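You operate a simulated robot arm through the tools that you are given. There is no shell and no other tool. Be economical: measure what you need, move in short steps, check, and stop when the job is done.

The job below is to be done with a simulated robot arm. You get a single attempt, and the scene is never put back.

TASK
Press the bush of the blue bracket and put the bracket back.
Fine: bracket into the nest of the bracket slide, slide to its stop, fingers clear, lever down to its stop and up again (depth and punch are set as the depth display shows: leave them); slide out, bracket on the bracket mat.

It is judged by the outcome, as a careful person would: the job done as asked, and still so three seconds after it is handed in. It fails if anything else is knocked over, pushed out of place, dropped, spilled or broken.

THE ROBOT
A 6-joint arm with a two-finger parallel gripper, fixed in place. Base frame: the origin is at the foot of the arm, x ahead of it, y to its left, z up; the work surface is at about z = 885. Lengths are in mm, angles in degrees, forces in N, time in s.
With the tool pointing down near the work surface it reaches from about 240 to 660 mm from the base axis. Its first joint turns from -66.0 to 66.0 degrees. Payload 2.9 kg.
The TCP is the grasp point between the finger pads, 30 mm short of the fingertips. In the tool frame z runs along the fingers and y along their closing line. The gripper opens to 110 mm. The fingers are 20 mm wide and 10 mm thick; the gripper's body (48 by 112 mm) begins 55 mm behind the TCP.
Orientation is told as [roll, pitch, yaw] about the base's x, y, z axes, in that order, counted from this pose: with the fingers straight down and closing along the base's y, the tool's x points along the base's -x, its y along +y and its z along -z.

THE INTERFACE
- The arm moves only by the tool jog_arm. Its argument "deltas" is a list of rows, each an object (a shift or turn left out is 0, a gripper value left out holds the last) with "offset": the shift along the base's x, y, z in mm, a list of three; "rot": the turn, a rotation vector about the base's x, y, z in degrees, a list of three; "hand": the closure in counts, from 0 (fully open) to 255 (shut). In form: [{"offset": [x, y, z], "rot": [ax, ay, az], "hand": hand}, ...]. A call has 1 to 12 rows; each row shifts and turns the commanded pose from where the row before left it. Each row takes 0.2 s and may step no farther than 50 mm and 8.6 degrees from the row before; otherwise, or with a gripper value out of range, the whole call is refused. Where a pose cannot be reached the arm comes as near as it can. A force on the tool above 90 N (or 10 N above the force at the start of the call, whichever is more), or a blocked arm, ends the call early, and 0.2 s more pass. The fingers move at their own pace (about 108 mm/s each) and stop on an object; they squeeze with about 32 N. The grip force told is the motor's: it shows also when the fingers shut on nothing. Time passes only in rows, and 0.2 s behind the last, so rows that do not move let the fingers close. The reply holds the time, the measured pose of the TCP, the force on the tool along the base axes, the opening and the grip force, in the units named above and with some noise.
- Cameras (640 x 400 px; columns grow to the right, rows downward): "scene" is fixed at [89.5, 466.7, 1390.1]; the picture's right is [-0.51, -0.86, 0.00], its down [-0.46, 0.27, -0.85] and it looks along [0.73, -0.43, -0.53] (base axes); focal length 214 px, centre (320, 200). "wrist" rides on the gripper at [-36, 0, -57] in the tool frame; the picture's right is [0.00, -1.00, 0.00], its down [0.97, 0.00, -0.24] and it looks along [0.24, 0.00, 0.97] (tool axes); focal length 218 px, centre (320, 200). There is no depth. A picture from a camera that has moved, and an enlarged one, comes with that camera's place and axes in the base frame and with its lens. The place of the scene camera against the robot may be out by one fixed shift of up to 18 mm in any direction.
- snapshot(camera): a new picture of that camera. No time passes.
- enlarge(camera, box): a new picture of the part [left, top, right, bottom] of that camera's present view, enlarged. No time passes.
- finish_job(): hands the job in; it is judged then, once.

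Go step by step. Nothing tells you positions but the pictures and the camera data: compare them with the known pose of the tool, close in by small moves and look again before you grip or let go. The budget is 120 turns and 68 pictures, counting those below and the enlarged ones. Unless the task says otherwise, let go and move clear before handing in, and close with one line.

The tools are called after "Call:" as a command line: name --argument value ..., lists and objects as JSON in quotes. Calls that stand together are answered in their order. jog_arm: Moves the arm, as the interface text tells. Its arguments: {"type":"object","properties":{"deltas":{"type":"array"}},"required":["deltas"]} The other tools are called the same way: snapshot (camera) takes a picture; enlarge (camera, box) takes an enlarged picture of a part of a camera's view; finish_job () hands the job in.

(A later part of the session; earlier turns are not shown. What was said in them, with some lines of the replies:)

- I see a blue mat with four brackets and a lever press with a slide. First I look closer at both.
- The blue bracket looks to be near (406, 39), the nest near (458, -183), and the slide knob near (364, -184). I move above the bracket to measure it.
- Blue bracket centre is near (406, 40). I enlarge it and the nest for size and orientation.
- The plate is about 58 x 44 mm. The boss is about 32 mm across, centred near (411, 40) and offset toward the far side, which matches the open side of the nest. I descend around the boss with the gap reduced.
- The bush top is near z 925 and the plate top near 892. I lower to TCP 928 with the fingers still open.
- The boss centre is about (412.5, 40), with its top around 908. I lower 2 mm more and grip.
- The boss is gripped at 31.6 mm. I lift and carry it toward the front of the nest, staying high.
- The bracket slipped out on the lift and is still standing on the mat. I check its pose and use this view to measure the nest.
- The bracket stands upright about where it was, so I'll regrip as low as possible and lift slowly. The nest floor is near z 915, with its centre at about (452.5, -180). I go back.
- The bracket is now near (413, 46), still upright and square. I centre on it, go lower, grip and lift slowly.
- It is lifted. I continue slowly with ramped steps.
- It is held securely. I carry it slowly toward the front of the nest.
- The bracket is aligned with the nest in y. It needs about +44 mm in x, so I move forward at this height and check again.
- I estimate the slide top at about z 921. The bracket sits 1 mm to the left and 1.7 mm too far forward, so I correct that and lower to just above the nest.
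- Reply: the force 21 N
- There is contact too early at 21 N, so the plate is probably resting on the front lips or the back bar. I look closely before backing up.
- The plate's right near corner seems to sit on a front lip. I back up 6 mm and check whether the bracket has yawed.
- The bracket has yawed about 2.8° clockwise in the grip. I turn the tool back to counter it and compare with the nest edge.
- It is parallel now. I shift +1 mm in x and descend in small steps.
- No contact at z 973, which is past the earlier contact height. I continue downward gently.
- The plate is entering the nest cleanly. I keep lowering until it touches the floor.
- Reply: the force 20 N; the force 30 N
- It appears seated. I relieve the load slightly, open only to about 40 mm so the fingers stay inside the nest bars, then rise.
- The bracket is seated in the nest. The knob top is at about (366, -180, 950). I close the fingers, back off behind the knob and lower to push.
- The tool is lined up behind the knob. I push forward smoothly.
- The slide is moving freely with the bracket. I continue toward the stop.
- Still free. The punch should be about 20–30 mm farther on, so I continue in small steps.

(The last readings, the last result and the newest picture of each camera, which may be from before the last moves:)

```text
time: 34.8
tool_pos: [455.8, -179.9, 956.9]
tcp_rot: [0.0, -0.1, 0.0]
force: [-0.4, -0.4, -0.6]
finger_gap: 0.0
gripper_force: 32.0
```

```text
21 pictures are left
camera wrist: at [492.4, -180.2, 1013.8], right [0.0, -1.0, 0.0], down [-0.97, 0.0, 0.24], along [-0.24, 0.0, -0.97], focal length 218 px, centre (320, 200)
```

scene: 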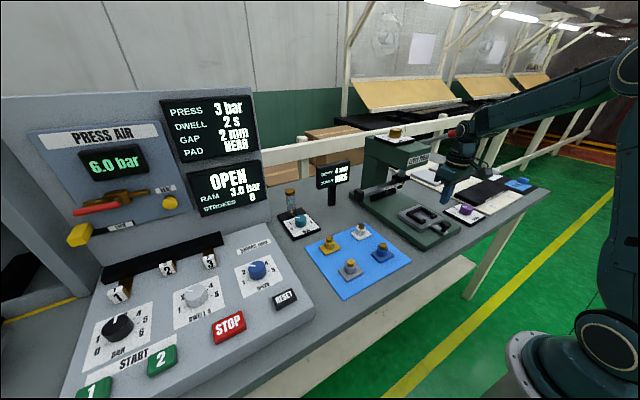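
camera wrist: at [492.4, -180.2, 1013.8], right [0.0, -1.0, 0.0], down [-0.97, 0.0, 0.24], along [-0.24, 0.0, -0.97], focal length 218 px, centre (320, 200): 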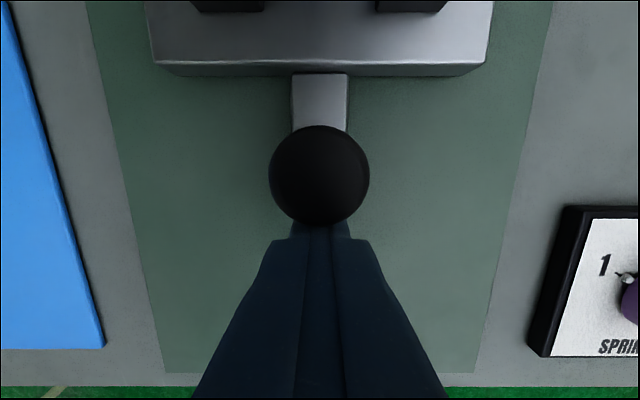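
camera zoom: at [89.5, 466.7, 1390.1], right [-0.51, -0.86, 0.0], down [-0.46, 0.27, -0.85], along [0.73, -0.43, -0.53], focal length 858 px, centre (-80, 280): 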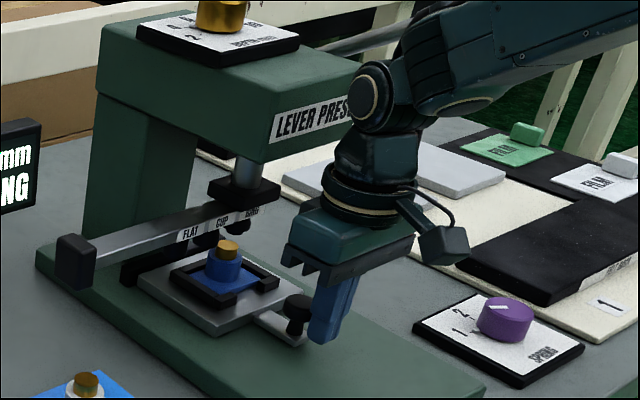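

By the wrist geometry the ring punch is at x ≈ 568–570 and the bush at about 570. The stop has not been felt yet, so I continue in 2 mm steps.

Call:
jog_arm --deltas '[{"offset": [2, 0, 0]}, {"offset": [2, 0, 0]}, {}]'

Call:
jog_arm --deltas '[{"offset": [2, 0, 0]}, {"offset": [2, 0, 0]}, {}]'

```text
time: 35.6
tool_pos: [457.8, -180.9, 955.6]
tcp_rot: [0.2, 0.3, -0.1]
force: [-15.6, -0.6, 3.7]
finger_gap: 0.0
gripper_force: 31.4
```

```text
time: 36.4
tool_pos: [457.0, -181.2, 956.0]
tcp_rot: [0.2, 0.8, -0.4]
force: [-42.6, -12.0, 10.8]
finger_gap: 0.1
gripper_force: 31.8
```

The slide is at its stop, with 43 N and no more motion. I back off and rise clear, then locate the lever.

Call:
jog_arm --deltas '[{"offset": [-8, 0, 0]}, {"offset": [-15, 0, 0]}, {"offset": [-25, 0, 0]}, {"offset": [-35, 0, 0]}, {"offset": [-35, 0, 10]}, {"offset": [0, 0, 40]}, {"offset": [0, 0, 45]}, {}]'

Call:
snapshot --camera "wrist"

Call:
enlarge --camera "scene" --box '[350, 90, 510, 230]'

```text
time: 38.2
tool_pos: [345.1, -179.2, 1052.8]
tcp_rot: [0.0, 0.0, 0.0]
force: [0.0, 0.9, 0.2]
finger_gap: 0.1
gripper_force: 31.9
```

```text
20 pictures are left
camera wrist: at [382.3, -179.3, 1109.2], right [0.0, -1.0, 0.0], down [-0.97, 0.0, 0.24], along [-0.24, 0.0, -0.97], focal length 218 px, centre (320, 200)
```

wrist: 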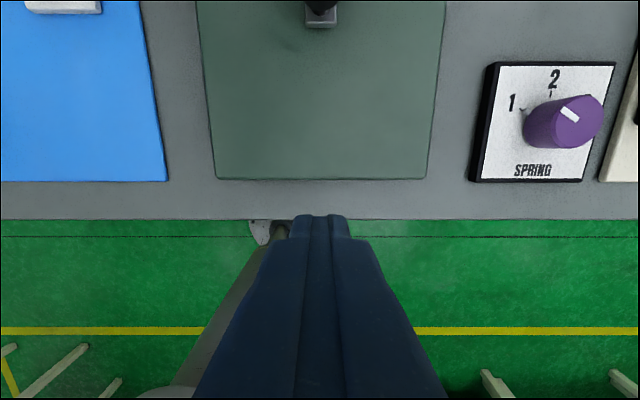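

```text
2.86 times, centred on (430, 160) of scene
camera zoom: at [89.5, 466.7, 1390.1], right [-0.51, -0.86, 0.0], down [-0.46, 0.27, -0.85], along [0.73, -0.43, -0.53], focal length 613 px, centre (6, 314)
```

zoom: 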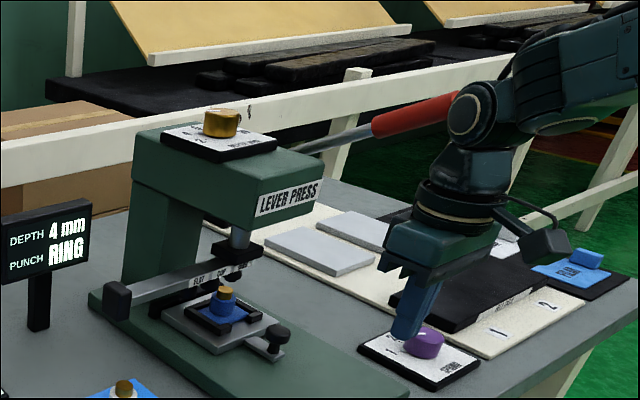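

The lever's end is near (426, -286, 1235) by triangulation. It lies in a plane of constant y and slopes down toward +x, to a pivot near x ≈ 600. I rise and approach above the handle to look.

Call:
jog_arm --deltas '[{"offset": [0, 0, 45]}, {"offset": [0, 0, 47]}, {"offset": [0, 0, 47]}, {"offset": [0, 0, 47]}, {"offset": [0, 0, 47]}, {"offset": [0, 0, 47]}, {"offset": [20, -35, 0]}, {"offset": [22, -36, 0]}, {"offset": [23, -36, 0]}, {}]'

Call:
snapshot --camera "wrist"

```text
time: 40.4
tool_pos: [397.5, -280.0, 1317.5]
tcp_rot: [0.0, -0.2, -0.1]
force: [-0.8, -0.4, -0.1]
finger_gap: 0.0
gripper_force: 31.9
out of reach, approached as far as the arm can: row 9
```

```text
18 pictures are left
camera wrist: at [434.2, -279.6, 1374.7], right [0.0, -1.0, 0.0], down [-0.97, 0.0, 0.24], along [-0.24, 0.0, -0.97], focal length 218 px, centre (320, 200)
```

wrist: 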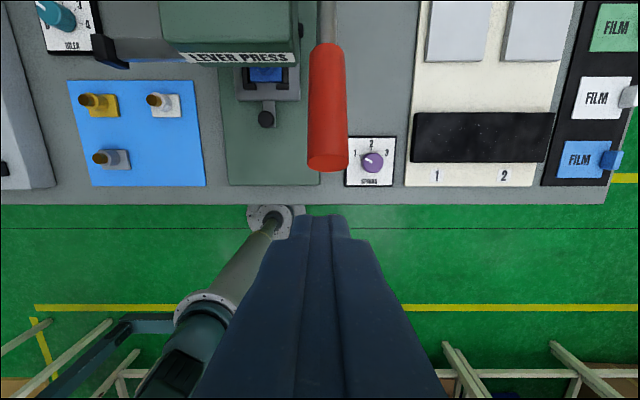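

The handle is 26 mm thick and at y ≈ -284, with its end at x ≈ 424. I come down in front of it with the fingers open, so I can slide forward around it.

Call:
jog_arm --deltas '[{"offset": [-30, 2, 0], "hand": 110}, {"offset": [0, 0, -37]}, {"offset": [0, 0, -38]}, {}]'

Call:
snapshot --camera "wrist"

```text
time: 41.4
tool_pos: [368.0, -277.3, 1241.1]
tcp_rot: [-0.1, -0.2, 0.0]
force: [0.6, -0.9, 0.6]
finger_gap: 62.6
gripper_force: 0.1
```

```text
17 pictures are left
camera wrist: at [405.6, -276.7, 1297.8], right [0.0, -1.0, 0.0], down [-0.97, 0.0, 0.24], along [-0.24, 0.0, -0.97], focal length 218 px, centre (320, 200)
```

wrist: 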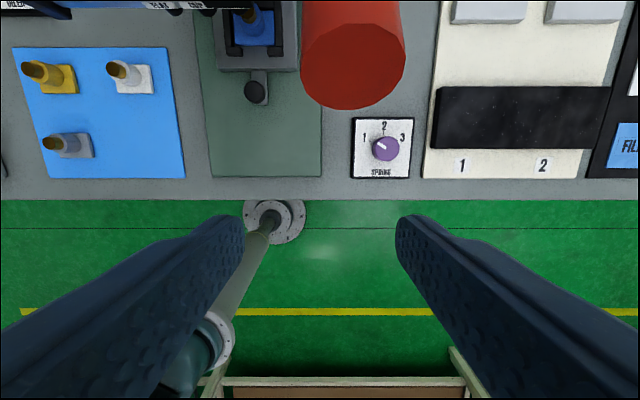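

The handle end is at (424, -285, 1237). I align y and slide forward around it.

Call:
jog_arm --deltas '[{"offset": [0, -7.8, 2]}, {"offset": [25, 0, 0]}, {"offset": [25, 0, 0]}, {"offset": [22, 0, 0]}, {}]'

Call:
snapshot --camera "wrist"

Call:
enlarge --camera "scene" --box '[420, 60, 540, 180]'

```text
time: 42.6
tool_pos: [440.6, -285.7, 1242.3]
tcp_rot: [0.0, -0.1, 0.0]
force: [-0.1, 0.6, 0.2]
finger_gap: 62.6
gripper_force: 0.0
```

```text
16 pictures are left
camera wrist: at [478.1, -285.8, 1298.4], right [0.0, -1.0, 0.0], down [-0.97, 0.0, 0.24], along [-0.24, 0.0, -0.97], focal length 218 px, centre (320, 200)
```

wrist: 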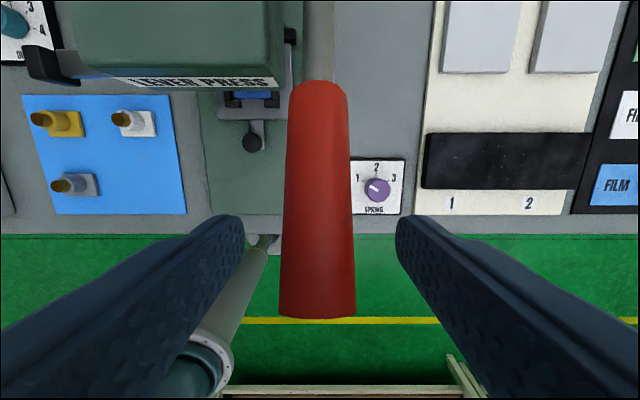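

```text
3.33 times, centred on (480, 120) of scene
camera zoom: at [89.5, 466.7, 1390.1], right [-0.51, -0.86, 0.0], down [-0.46, 0.27, -0.85], along [0.73, -0.43, -0.53], focal length 715 px, centre (-213, 467)
```

zoom: 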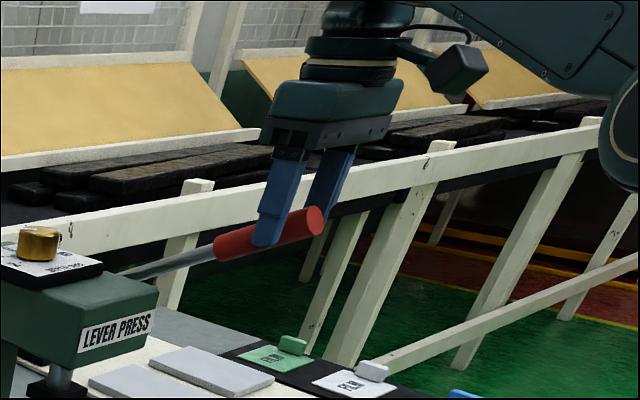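

The handle is between the fingers. I grip it and start pulling down along the arc.

Call:
jog_arm --deltas '[{"hand": 200}, {"hand": 255}, {}, {"offset": [-3.8, 0, -7]}, {"offset": [-3.7, 0, -7.3]}, {}]'

```text
time: 44.0
tool_pos: [433.8, -284.7, 1229.3]
tcp_rot: [0.0, -0.1, 0.0]
force: [-0.2, 10.8, 8.1]
finger_gap: 26.6
gripper_force: 45.6
```

Call:
jog_arm --deltas '[{"offset": [-3.1, 0, -7.4]}, {"offset": [-3.1, 0, -7.5]}, {"offset": [-2.5, 0, -7.7]}, {"offset": [-2.4, 0, -7.7]}, {"offset": [-1.8, 0, -7.9]}, {"offset": [-1.7, 0, -7.9]}, {}]'

Call:
enlarge --camera "scene" --box '[370, 90, 510, 230]'

```text
time: 45.6
tool_pos: [419.1, -285.1, 1181.6]
tcp_rot: [0.1, 0.0, 0.0]
force: [-7.6, 14.7, 7.5]
finger_gap: 26.3
gripper_force: 45.0
```

```text
2.86 times, centred on (440, 160) of scene
camera zoom: at [89.2, 467.3, 1389.9], right [-0.51, -0.86, 0.0], down [-0.46, 0.27, -0.85], along [0.73, -0.43, -0.53], focal length 613 px, centre (-23, 314)
```

zoom: 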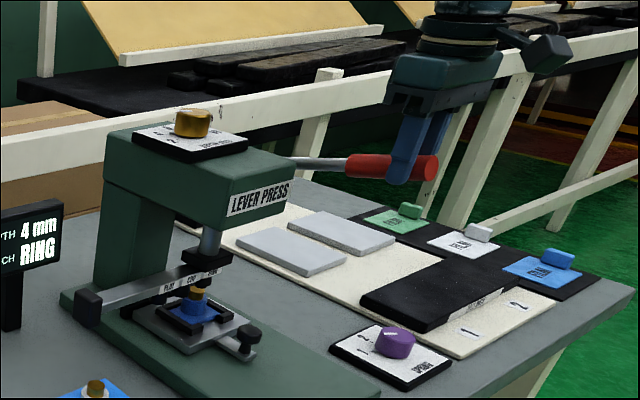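

The ram is descending and the ring punch is near the bush. I continue down.

Call:
jog_arm --deltas '[{"offset": [-0.8, 0, -8]}, {"offset": [-0.5, 0, -8]}, {"offset": [0, 0, -8]}, {}]'

Call:
enlarge --camera "scene" --box '[370, 140, 470, 240]'

```text
time: 46.6
tool_pos: [416.6, -285.0, 1159.0]
tcp_rot: [0.1, 0.1, 0.0]
force: [-19.0, 14.4, 8.7]
finger_gap: 26.5
gripper_force: 45.3
```

```text
4.00 times, centred on (420, 190) of scene
camera zoom: at [88.8, 467.3, 1389.9], right [-0.51, -0.86, 0.0], down [-0.46, 0.27, -0.85], along [0.73, -0.43, -0.53], focal length 858 px, centre (-80, 240)
```

zoom: 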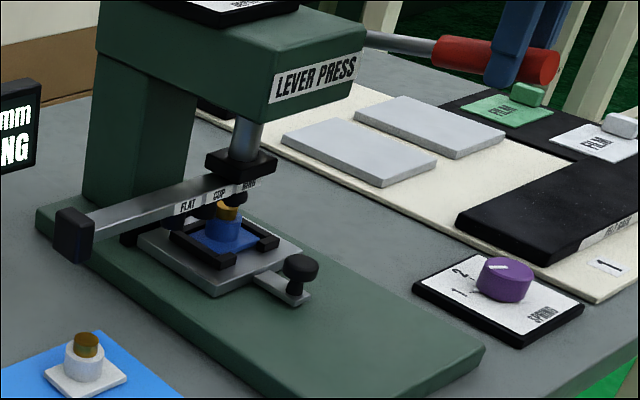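

Call:
enlarge --camera "scene" --box '[385, 175, 415, 205]'

```text
13.33 times, centred on (400, 190) of scene
camera zoom: at [88.8, 467.3, 1389.9], right [-0.51, -0.86, 0.0], down [-0.46, 0.27, -0.85], along [0.73, -0.43, -0.53], focal length 2860 px, centre (-747, 333)
```

zoom: 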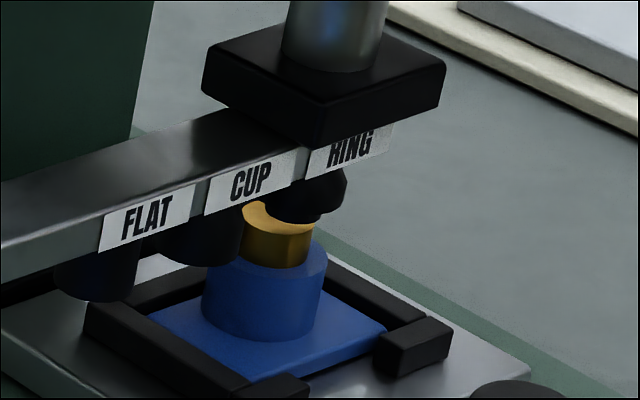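

The punch is just above the bush. I continue down, shifting slightly to -x because the handle pulls that way.

Call:
jog_arm --deltas '[{"offset": [-3, 0, -4]}, {"offset": [-1, 0, -6]}, {"offset": [0, 0, -6]}, {}]'

```text
time: 47.6
tool_pos: [414.9, -285.7, 1142.7]
tcp_rot: [0.1, 0.0, 0.1]
force: [0.3, 19.3, 8.6]
finger_gap: 26.2
gripper_force: 44.7
```

Call:
jog_arm --deltas '[{"offset": [0, 0, -6]}, {"offset": [0.3, 0, -6]}, {"offset": [0.6, 0, -6]}, {}]'

Call:
enlarge --camera "scene" --box '[380, 150, 470, 220]'

```text
time: 48.6
tool_pos: [415.7, -284.0, 1123.7]
tcp_rot: [0.1, 0.0, 0.0]
force: [-4.0, 26.7, 7.2]
finger_gap: 26.6
gripper_force: 45.4
```

```text
5.71 times, centred on (425, 185) of scene
camera zoom: at [89.2, 467.6, 1389.8], right [-0.51, -0.86, 0.0], down [-0.46, 0.27, -0.85], along [0.73, -0.43, -0.53], focal length 1226 px, centre (-280, 286)
```

zoom: 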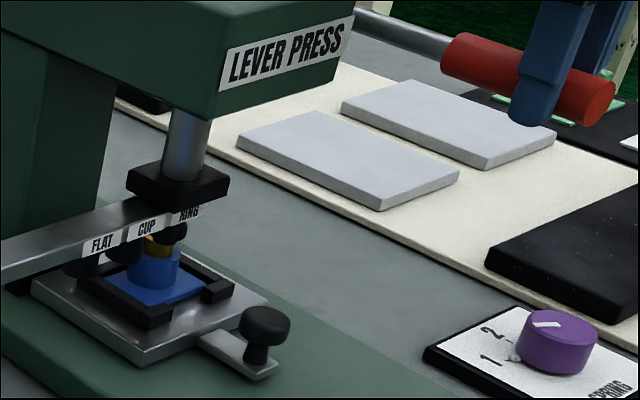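

Moving well. I relieve the sideways load slightly and keep going down.

Call:
jog_arm --deltas '[{"offset": [0.5, 2, -5]}, {"offset": [1, 0, -6]}, {"offset": [1, 0, -6]}, {}]'

Call:
jog_arm --deltas '[{"offset": [1, 0, -6]}, {"offset": [1.2, 0, -6]}, {"offset": [1.4, 0, -6]}, {}]'

```text
time: 49.6
tool_pos: [415.7, -285.5, 1106.7]
tcp_rot: [0.1, -0.1, -0.2]
force: [-11.5, 0.2, 7.2]
finger_gap: 26.5
gripper_force: 44.7
```

```text
time: 50.6
tool_pos: [420.9, -285.2, 1092.1]
tcp_rot: [-0.2, -0.4, -0.2]
force: [-11.9, -10.6, 30.1]
finger_gap: 26.7
gripper_force: 44.9
```

Resistance is building, at 30 N. I check the press.

Call:
enlarge --camera "scene" --box '[385, 175, 415, 205]'

Call:
jog_arm --deltas '[{"offset": [1, -1, -4]}, {"offset": [1, 0, -4]}, {}]'

```text
13.33 times, centred on (400, 190) of scene
camera zoom: at [88.8, 466.7, 1390.1], right [-0.51, -0.86, 0.0], down [-0.46, 0.27, -0.85], along [0.73, -0.43, -0.53], focal length 2860 px, centre (-747, 333)
```

zoom: 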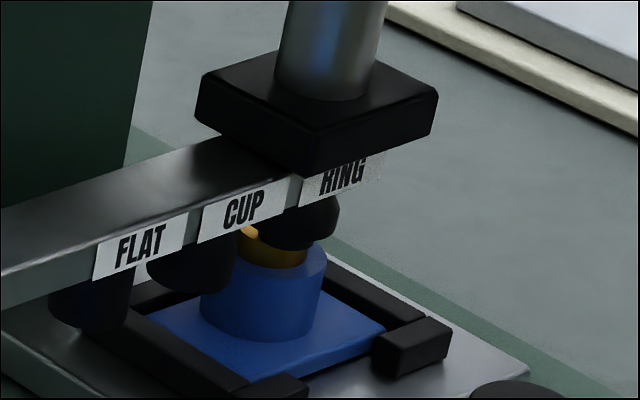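

```text
time: 51.4
tool_pos: [423.1, -284.8, 1083.2]
tcp_rot: [-0.1, -0.2, 0.1]
force: [-8.8, -1.7, 31.2]
finger_gap: 26.8
gripper_force: 44.9
```

The punch is on the bush and pressing. I continue to the stop.

Call:
jog_arm --deltas '[{"offset": [1.5, 0, -4]}, {"offset": [1.5, 0, -4]}, {}]'

Call:
jog_arm --deltas '[{"offset": [1.7, 0, -4]}, {"offset": [1.8, 0, -4]}, {}]'

Call:
jog_arm --deltas '[{"offset": [1.8, 0, -4]}, {"offset": [1.9, 0, -4]}, {}]'

```text
time: 52.2
tool_pos: [425.0, -284.6, 1075.2]
tcp_rot: [-0.2, -0.3, -0.1]
force: [-10.5, 0.6, 31.3]
finger_gap: 26.4
gripper_force: 45.0
```

```text
time: 53.0
tool_pos: [428.9, -285.1, 1066.7]
tcp_rot: [-0.2, -0.2, -0.1]
force: [-15.8, -5.3, 29.0]
finger_gap: 26.4
gripper_force: 45.6
```

```text
time: 53.8
tool_pos: [432.1, -285.7, 1059.8]
tcp_rot: [0.0, -0.3, -0.1]
force: [-15.9, -9.5, 29.5]
finger_gap: 26.4
gripper_force: 44.6
```

Call:
jog_arm --deltas '[{"offset": [1, 0, -4], "rot": [0, -4, 0]}, {"offset": [1, 0, -4], "rot": [0, -4, 0]}, {}]'

Call:
jog_arm --deltas '[{"offset": [1, 0.5, -4], "rot": [0, -4, 0]}, {"offset": [1, 0, -4], "rot": [0, -4, 0]}, {}]'

```text
time: 54.6
tool_pos: [439.6, -285.2, 1050.4]
tcp_rot: [-0.2, -8.5, 0.1]
force: [15.7, -10.6, 22.1]
finger_gap: 26.8
gripper_force: 44.7
```

```text
time: 55.4
tool_pos: [442.4, -285.2, 1050.4]
tcp_rot: [-0.8, -17.2, 0.7]
force: [27.8, 7.5, 56.6]
finger_gap: 26.4
gripper_force: 44.6
```

The lever has stopped moving at z ≈ 1050 with force rising to 57 N, so that is probably the stop. I push a little more to confirm and look.

Call:
jog_arm --deltas '[{"offset": [-1, 0, -3]}, {}]'

Call:
enlarge --camera "scene" --box '[380, 150, 470, 220]'

```text
time: 56.0
tool_pos: [442.3, -285.9, 1050.1]
tcp_rot: [-1.0, -17.6, 0.7]
force: [27.7, 13.9, 69.2]
finger_gap: 26.4
gripper_force: 44.6
```

```text
5.71 times, centred on (425, 185) of scene
camera zoom: at [89.5, 467.8, 1389.7], right [-0.51, -0.86, 0.0], down [-0.46, 0.27, -0.85], along [0.73, -0.43, -0.53], focal length 1226 px, centre (-280, 286)
```

zoom: 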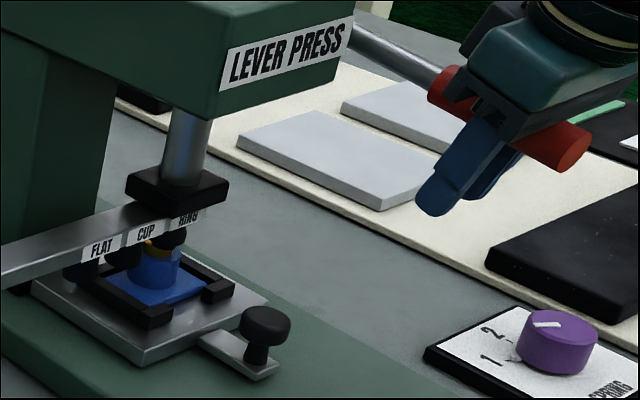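

The handle has slid up in the grip to the palm, so the steady 30 N was slipping. I look closely at the punch and bush.

Call:
enlarge --camera "scene" --box '[385, 175, 415, 205]'

```text
13.33 times, centred on (400, 190) of scene
camera zoom: at [89.5, 467.8, 1389.7], right [-0.51, -0.86, 0.0], down [-0.46, 0.27, -0.85], along [0.73, -0.43, -0.53], focal length 2860 px, centre (-747, 333)
```

zoom: 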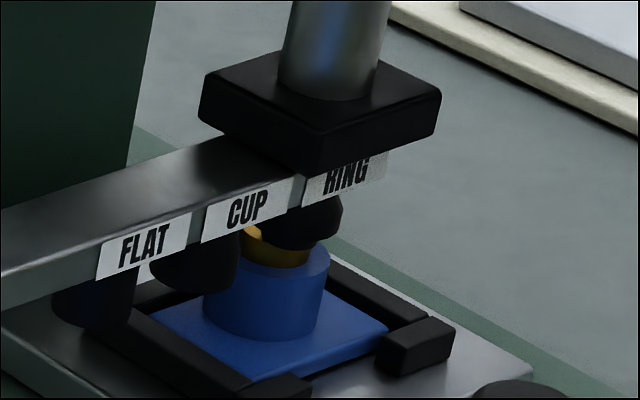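

Comparing the pictures, the bush top has dropped about 4–6 mm, the ram no longer moves and the force is 69 N, so the lever is at its stop. Now I bring the lever back up along the arc while levelling the tool.

Call:
jog_arm --deltas '[{"offset": [-2, 0, 8], "rot": [0.3, 3, -0.2]}, {"offset": [-4, 0, 8], "rot": [0.3, 5, -0.2]}, {"offset": [-4, 0, 8], "rot": [0, 5, -0.2]}, {"offset": [-4, 0, 8], "rot": [0, 3.6, 0]}, {"offset": [-2, 0, 8]}, {"offset": [-1, 0, 8]}, {}]'

Call:
enlarge --camera "scene" --box '[380, 110, 500, 220]'

```text
time: 57.6
tool_pos: [420.5, -285.6, 1086.0]
tcp_rot: [0.5, 0.6, -0.7]
force: [22.3, -4.6, -4.3]
finger_gap: 26.4
gripper_force: 45.1
```

```text
3.64 times, centred on (440, 165) of scene
camera zoom: at [90.4, 466.5, 1390.1], right [-0.51, -0.86, 0.0], down [-0.46, 0.27, -0.85], along [0.73, -0.43, -0.53], focal length 780 px, centre (-116, 327)
```

zoom: 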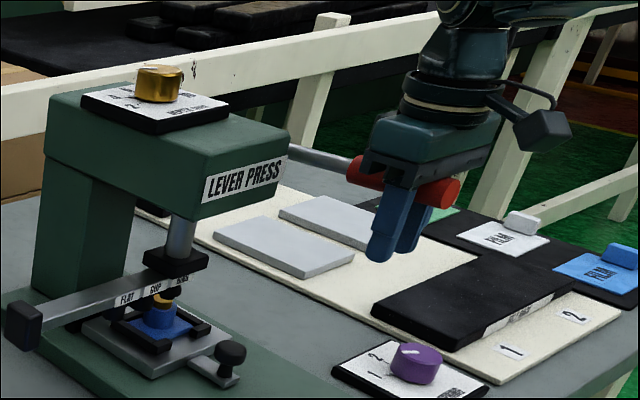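

The lever rises with the hand. I continue upward to its top.

Call:
jog_arm --deltas '[{"offset": [2, 0, 9], "rot": [-0.4, -0.5, 0.6]}, {"offset": [0.3, 0, 9]}, {"offset": [0.7, 0, 9]}, {"offset": [1.1, 0, 9]}, {"offset": [1.5, 0, 9]}, {"offset": [1.9, 0, 9]}, {"offset": [2.3, 0, 9]}, {"offset": [2.7, 0, 9]}, {"offset": [3.2, 0, 9]}, {}]'

Call:
jog_arm --deltas '[{"offset": [3.7, 0, 8]}, {"offset": [4, 0, 7]}, {"offset": [3, 0, 5]}, {}]'

```text
time: 59.8
tool_pos: [435.6, -284.4, 1166.1]
tcp_rot: [0.1, 0.0, -0.2]
force: [11.7, -23.1, -11.2]
finger_gap: 26.7
gripper_force: 45.2
```

```text
time: 60.8
tool_pos: [445.6, -285.6, 1187.7]
tcp_rot: [0.2, 0.1, -0.3]
force: [-2.7, -25.0, -6.0]
finger_gap: 26.2
gripper_force: 45.2
```

Call:
jog_arm --deltas '[{"offset": [2, -2, 4]}, {"offset": [2, 0, 4]}, {"offset": [1, 0, 3]}, {}]'

Call:
enlarge --camera "scene" --box '[380, 80, 520, 210]'

```text
time: 61.8
tool_pos: [449.7, -285.2, 1196.7]
tcp_rot: [0.4, 0.4, 0.0]
force: [-15.6, 10.5, -27.7]
finger_gap: 26.6
gripper_force: 45.0
```

```text
3.08 times, centred on (450, 145) of scene
camera zoom: at [89.4, 466.8, 1390.0], right [-0.51, -0.86, 0.0], down [-0.46, 0.27, -0.85], along [0.73, -0.43, -0.53], focal length 660 px, centre (-80, 369)
```

zoom: 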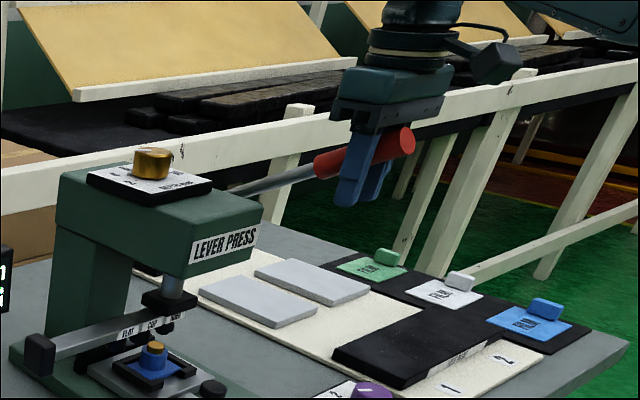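

The lever is back at its top stop, with its end where it started. I open, rise to clear the handle, then back out toward -x.

Call:
jog_arm --deltas '[{"hand": 110}, {}, {"offset": [-4, 0, 12]}, {"offset": [-4, 0, 18]}, {"offset": [0, 0, 17]}, {"offset": [-30, 0, 2]}, {"offset": [-40, 0, 0]}, {"offset": [-30, 0, 0]}, {}]'

```text
time: 63.8
tool_pos: [343.3, -285.6, 1247.0]
tcp_rot: [0.1, 0.0, -0.2]
force: [1.1, -0.3, 0.1]
finger_gap: 62.7
gripper_force: 0.1
```

Next I pull the slide out by gripping its knob near (480, -180). I pitch the tool so the wrist leans away from the press head, and first come down in front.

Call:
jog_arm --deltas '[{"offset": [0, 35, -30]}, {"offset": [0, 35, -35]}, {"offset": [0, 35, -35]}, {"offset": [0, 0, -45], "rot": [0, -6, 0]}, {"offset": [0, 0, -45], "rot": [0, -6, 0]}, {"offset": [0, 0, -45], "rot": [0, -3, 0]}, {"offset": [20, 0, -40]}, {"offset": [35, 0, -12]}, {"offset": [30, 0, 0]}, {}]'

Call:
snapshot --camera "wrist"

```text
time: 66.0
tool_pos: [426.6, -179.8, 960.5]
tcp_rot: [0.3, -15.0, -0.2]
force: [-0.1, 0.1, 0.3]
finger_gap: 62.7
gripper_force: 0.1
```

```text
5 pictures are left
camera wrist: at [448.2, -180.3, 1023.2], right [0.0, -1.0, 0.0], down [-1.0, 0.0, -0.02], along [0.02, 0.0, -1.0], focal length 218 px, centre (320, 200)
```

wrist: 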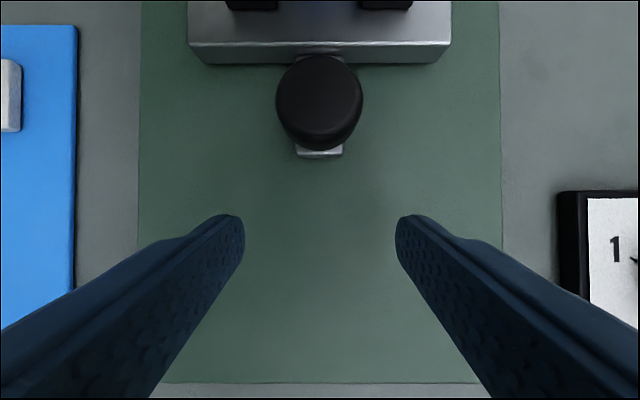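

The knob is at x ≈ 483, with y aligned. I move forward 52 mm, grip it and start pulling out.

Call:
jog_arm --deltas '[{"offset": [20, 0, -1]}, {"offset": [18, 0, 0]}, {"offset": [10, 0, 0]}, {"offset": [4, 0, 0]}, {"hand": 200}, {"hand": 255}, {}, {}]'

```text
time: 67.8
tool_pos: [480.3, -179.9, 958.4]
tcp_rot: [0.2, -14.8, 0.0]
force: [-0.2, 3.8, 0.3]
finger_gap: 29.1
gripper_force: 44.8
```

The knob is gripped. I pull the slide out smoothly.

Call:
jog_arm --deltas '[{"offset": [-3, 0, 0]}, {"offset": [-7, 0, 0]}, {"offset": [-10, 0, 0]}, {"offset": [-12, 0, 0]}, {"offset": [-12, 0, 0]}, {"offset": [-12, 0, 0]}, {"offset": [-12, 0, 0]}, {"offset": [-12, 0, 0]}, {"offset": [-11, 0, 0]}, {"offset": [-9, 0, 0]}, {"offset": [-6, 0, 0]}, {"offset": [-4, 0, 0]}]'

Call:
jog_arm --deltas '[{"offset": [-2.5, 0, 0]}, {"offset": [-2, 0, 0]}, {}]'

```text
time: 70.4
tool_pos: [371.0, -180.2, 959.5]
tcp_rot: [0.3, -14.9, -0.1]
force: [1.3, 15.6, -9.5]
finger_gap: 29.3
gripper_force: 44.9
```

```text
time: 71.2
tool_pos: [366.4, -180.1, 958.9]
tcp_rot: [0.2, -14.9, -0.1]
force: [-1.8, 18.1, -10.1]
finger_gap: 29.2
gripper_force: 45.0
```

Call:
jog_arm --deltas '[{"offset": [-2, 0, 0]}, {"offset": [-2, 0, 0]}, {}]'

```text
time: 72.0
tool_pos: [361.5, -180.3, 958.7]
tcp_rot: [0.4, -15.0, 0.0]
force: [-2.8, 20.0, -5.2]
finger_gap: 28.9
gripper_force: 45.1
```

Call:
jog_arm --deltas '[{"offset": [-1.5, -1, 0]}, {"offset": [-1.5, 0, 0]}, {}]'

Call:
snapshot --camera "wrist"

```text
time: 72.8
tool_pos: [360.1, -180.3, 959.4]
tcp_rot: [0.4, -15.1, 0.1]
force: [3.9, 24.3, -7.6]
finger_gap: 29.0
gripper_force: 44.7
```

```text
4 pictures are left
camera wrist: at [380.7, -180.4, 1022.9], right [0.0, -1.0, -0.01], down [-1.0, 0.0, -0.02], along [0.02, 0.01, -1.0], focal length 218 px, centre (320, 200)
```

wrist: 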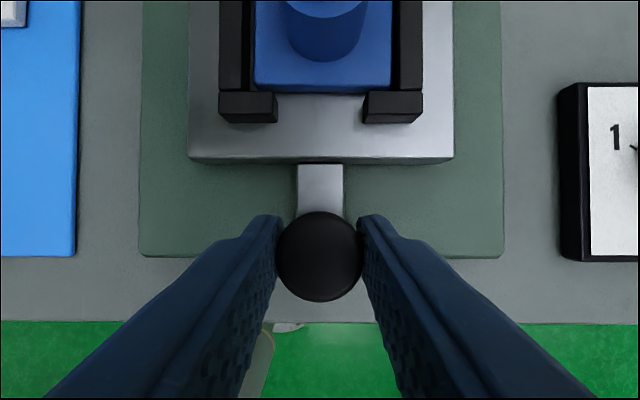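

The slide is back at its out position. I release the knob, rise, level the tool, and move above the bracket.

Call:
jog_arm --deltas '[{"offset": [0, 1, 0], "hand": 110}, {}, {"offset": [-4, 0, 15]}, {"offset": [-4, 0, 35]}, {"offset": [0, 0, 40], "rot": [0, 7.5, 0], "hand": 160}, {"offset": [20, 0, 0], "rot": [-0.4, 7.5, 0]}, {"offset": [40, -1, 0]}, {"offset": [40, 0, 0]}, {"offset": [5.5, 0, -20]}, {}]'

```text
time: 75.0
tool_pos: [456.5, -183.6, 1027.8]
tcp_rot: [-0.3, 0.0, -0.1]
force: [-0.7, 0.6, 0.4]
finger_gap: 40.9
gripper_force: 0.1
```

Call:
jog_arm --deltas '[{"offset": [1, 1.2, -20], "rot": [0.3, 0, 0]}, {"offset": [0, 0, -17]}, {}]'

Call:
snapshot --camera "wrist"

```text
time: 75.8
tool_pos: [456.8, -181.8, 992.1]
tcp_rot: [0.0, 0.0, 0.0]
force: [-0.4, -0.6, 0.6]
finger_gap: 40.8
gripper_force: 0.1
```

```text
3 pictures are left
camera wrist: at [493.7, -182.0, 1048.0], right [0.0, -1.0, 0.0], down [-0.97, 0.0, 0.24], along [-0.24, 0.0, -0.97], focal length 218 px, centre (320, 200)
```

wrist: 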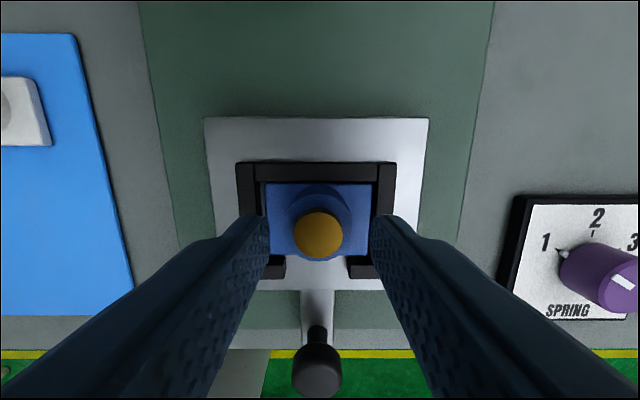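

The gripper is aligned over the boss. I descend inside the nest and grip.

Call:
jog_arm --deltas '[{"offset": [-0.5, 0, -12]}, {"offset": [0, 0, -10]}, {"offset": [0, 0, -5]}, {"offset": [0, 0, -2]}, {}]'

```text
time: 77.0
tool_pos: [457.1, -181.0, 963.1]
tcp_rot: [0.0, 0.0, -0.1]
force: [0.9, 1.0, 2.2]
finger_gap: 41.0
gripper_force: 0.1
```

Call:
jog_arm --deltas '[{"offset": [0, 0, -1.5]}, {"hand": 200}, {"hand": 255}, {}, {}]'

Call:
jog_arm --deltas '[{"offset": [0, 0, 1]}, {"offset": [0, 0, 2]}, {"offset": [0, 0, 3]}, {"offset": [0, 0, 4]}, {"offset": [0, 0, 6]}, {"offset": [0, 0, 8]}, {"offset": [0, 0, 8]}, {"offset": [0, 0, 7]}, {"offset": [0, 0, 4]}, {"offset": [0, 0, 2]}, {}]'

```text
time: 78.2
tool_pos: [457.5, -180.7, 962.2]
tcp_rot: [-0.1, -0.2, 0.0]
force: [1.6, -0.2, 26.7]
finger_gap: 31.6
gripper_force: 32.0
```

```text
time: 80.6
tool_pos: [455.6, -180.8, 1005.2]
tcp_rot: [0.0, 0.0, -0.1]
force: [-0.5, 0.1, -0.9]
finger_gap: 31.8
gripper_force: 32.1
```

The bracket is held. I carry it slowly back over the mat.

Call:
jog_arm --deltas '[{"offset": [-3, 0, 0]}, {"offset": [-7, 0, 0]}, {"offset": [-11, 3, 0]}, {"offset": [-11, 9, 0]}, {"offset": [-8, 17, 0]}, {"offset": [-4, 24, 0]}, {"offset": [0, 27, 0]}, {"offset": [0, 27, 0]}, {"offset": [0, 27, 0]}, {"offset": [0, 27, 0]}, {"offset": [0, 22, 0]}, {"offset": [0, 16, 0]}]'

Call:
jog_arm --deltas '[{"offset": [0, 11, 0]}, {"offset": [0, 7, 0]}, {"offset": [0, 4, 0]}, {}]'

Call:
snapshot --camera "wrist"

```text
time: 83.2
tool_pos: [413.6, 17.9, 1005.2]
tcp_rot: [0.0, 0.1, -0.1]
force: [0.9, 0.3, -0.6]
finger_gap: 31.8
gripper_force: 32.4
```

```text
time: 84.2
tool_pos: [411.7, 40.5, 1005.8]
tcp_rot: [0.0, 0.0, -0.1]
force: [0.2, -0.7, -1.3]
finger_gap: 31.8
gripper_force: 31.9
```

```text
2 pictures are left
camera wrist: at [449.5, 40.4, 1062.8], right [0.0, -1.0, 0.0], down [-0.97, 0.0, 0.24], along [-0.24, 0.0, -0.97], focal length 218 px, centre (320, 200)
```

wrist: 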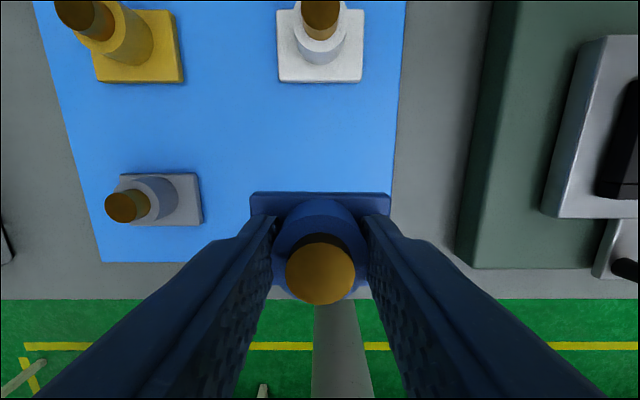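

It is over its place on the mat. I lower it slowly until it touches.

Call:
jog_arm --deltas '[{"offset": [0, 0, -4]}, {"offset": [0, 0, -10]}, {"offset": [0, 0, -14]}, {"offset": [0, 0, -14]}, {"offset": [0, 0, -14]}, {"offset": [0, 0, -10]}, {"offset": [0, 0, -6]}, {"offset": [0, 0, -3]}, {}]'

Call:
jog_arm --deltas '[{"offset": [0, 0, -2]}, {"offset": [0, 0, -1.5]}, {}]'

```text
time: 86.2
tool_pos: [413.4, 40.4, 930.8]
tcp_rot: [-0.1, -0.1, -0.1]
force: [-0.4, -0.4, -0.6]
finger_gap: 31.6
gripper_force: 32.2
```

```text
time: 87.0
tool_pos: [413.2, 39.4, 927.3]
tcp_rot: [0.0, 0.0, -0.2]
force: [-1.4, -0.6, -1.3]
finger_gap: 31.5
gripper_force: 32.0
```

Call:
jog_arm --deltas '[{"offset": [0, 0, -1]}, {"offset": [0, 0, -1]}, {}]'

Call:
jog_arm --deltas '[{"offset": [0, 0, -0.7]}, {"offset": [0, 0, -0.7]}, {}]'

```text
time: 87.8
tool_pos: [412.6, 39.7, 927.3]
tcp_rot: [0.0, 0.0, -0.1]
force: [-0.5, -0.5, -0.3]
finger_gap: 31.8
gripper_force: 31.8
```

```text
time: 88.6
tool_pos: [412.9, 39.5, 924.3]
tcp_rot: [0.0, 0.0, 0.0]
force: [0.2, -0.6, 0.0]
finger_gap: 31.8
gripper_force: 32.5
```

Call:
jog_arm --deltas '[{"offset": [0, 0, -0.8]}, {"offset": [0, 0, -0.7]}, {}]'

```text
time: 89.4
tool_pos: [411.9, 39.5, 923.4]
tcp_rot: [0.0, 0.0, -0.1]
force: [0.4, 0.8, 1.7]
finger_gap: 31.4
gripper_force: 31.7
```

Call:
jog_arm --deltas '[{"offset": [0, 0, -0.7]}, {}]'

```text
time: 90.0
tool_pos: [412.5, 39.8, 922.0]
tcp_rot: [0.1, 0.1, -0.2]
force: [-1.2, 0.5, 12.6]
finger_gap: 31.6
gripper_force: 32.0
```

The bracket is touching the mat. I open gently and rise straight up.

Call:
jog_arm --deltas '[{"offset": [0, 0, 0.7]}, {"hand": 175}, {"hand": 140}, {"offset": [0, 0, 4], "hand": 110}, {"offset": [0, 0, 15]}, {"offset": [0, 0, 30]}, {"offset": [0, 0, 45]}, {"offset": [0, 0, 45]}, {}]'

Call:
enlarge --camera "scene" --box '[330, 110, 510, 300]'

```text
time: 92.0
tool_pos: [410.6, 41.9, 1063.2]
tcp_rot: [0.0, 0.1, -0.2]
force: [-0.3, -0.5, 0.6]
finger_gap: 62.5
gripper_force: 0.0
```

```text
2.11 times, centred on (420, 205) of scene
camera zoom: at [89.5, 466.7, 1390.1], right [-0.51, -0.86, 0.0], down [-0.46, 0.27, -0.85], along [0.73, -0.43, -0.53], focal length 452 px, centre (110, 190)
```

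zoom: 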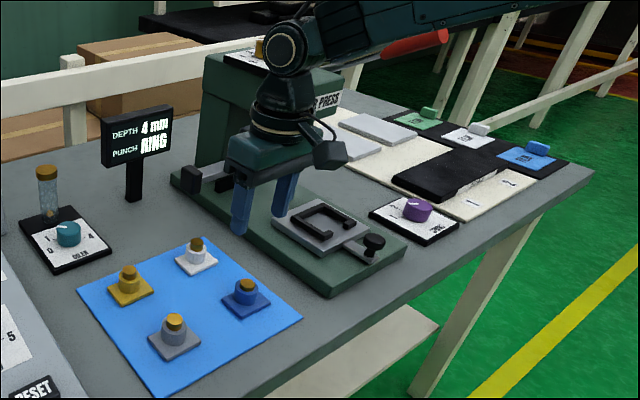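

The bracket stands on the mat, the slide is out and the lever is up. I use the last view to compare the blue bush with the grey one.

Call:
enlarge --camera "scene" --box '[365, 225, 420, 285]'

```text
6.67 times, centred on (392, 255) of scene
camera zoom: at [89.5, 466.7, 1390.1], right [-0.51, -0.86, 0.0], down [-0.46, 0.27, -0.85], along [0.73, -0.43, -0.53], focal length 1430 px, centre (-163, -167)
```

zoom: 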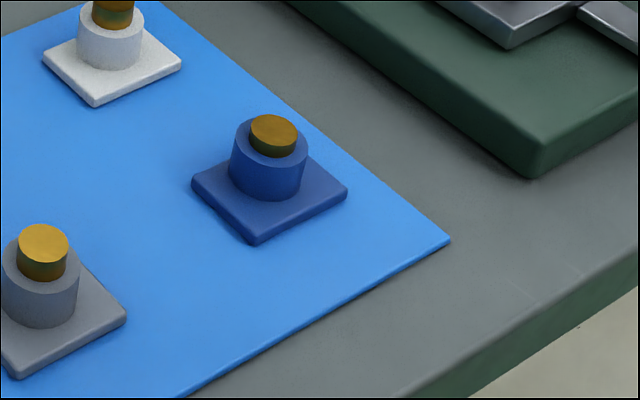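

The blue bush now sits visibly lower than the grey one, by about 4 mm. The bracket is upright and square on the mat, and the arm is clear.

Call:
finish_job

```text
The job is handed in.
```

The blue bracket's bush is pressed, by about 4 mm as judged from the pictures. The bracket is back on its mat, the slide is out and the lever is up; it slipped from the grip once on the first lift but stayed upright on the mat.
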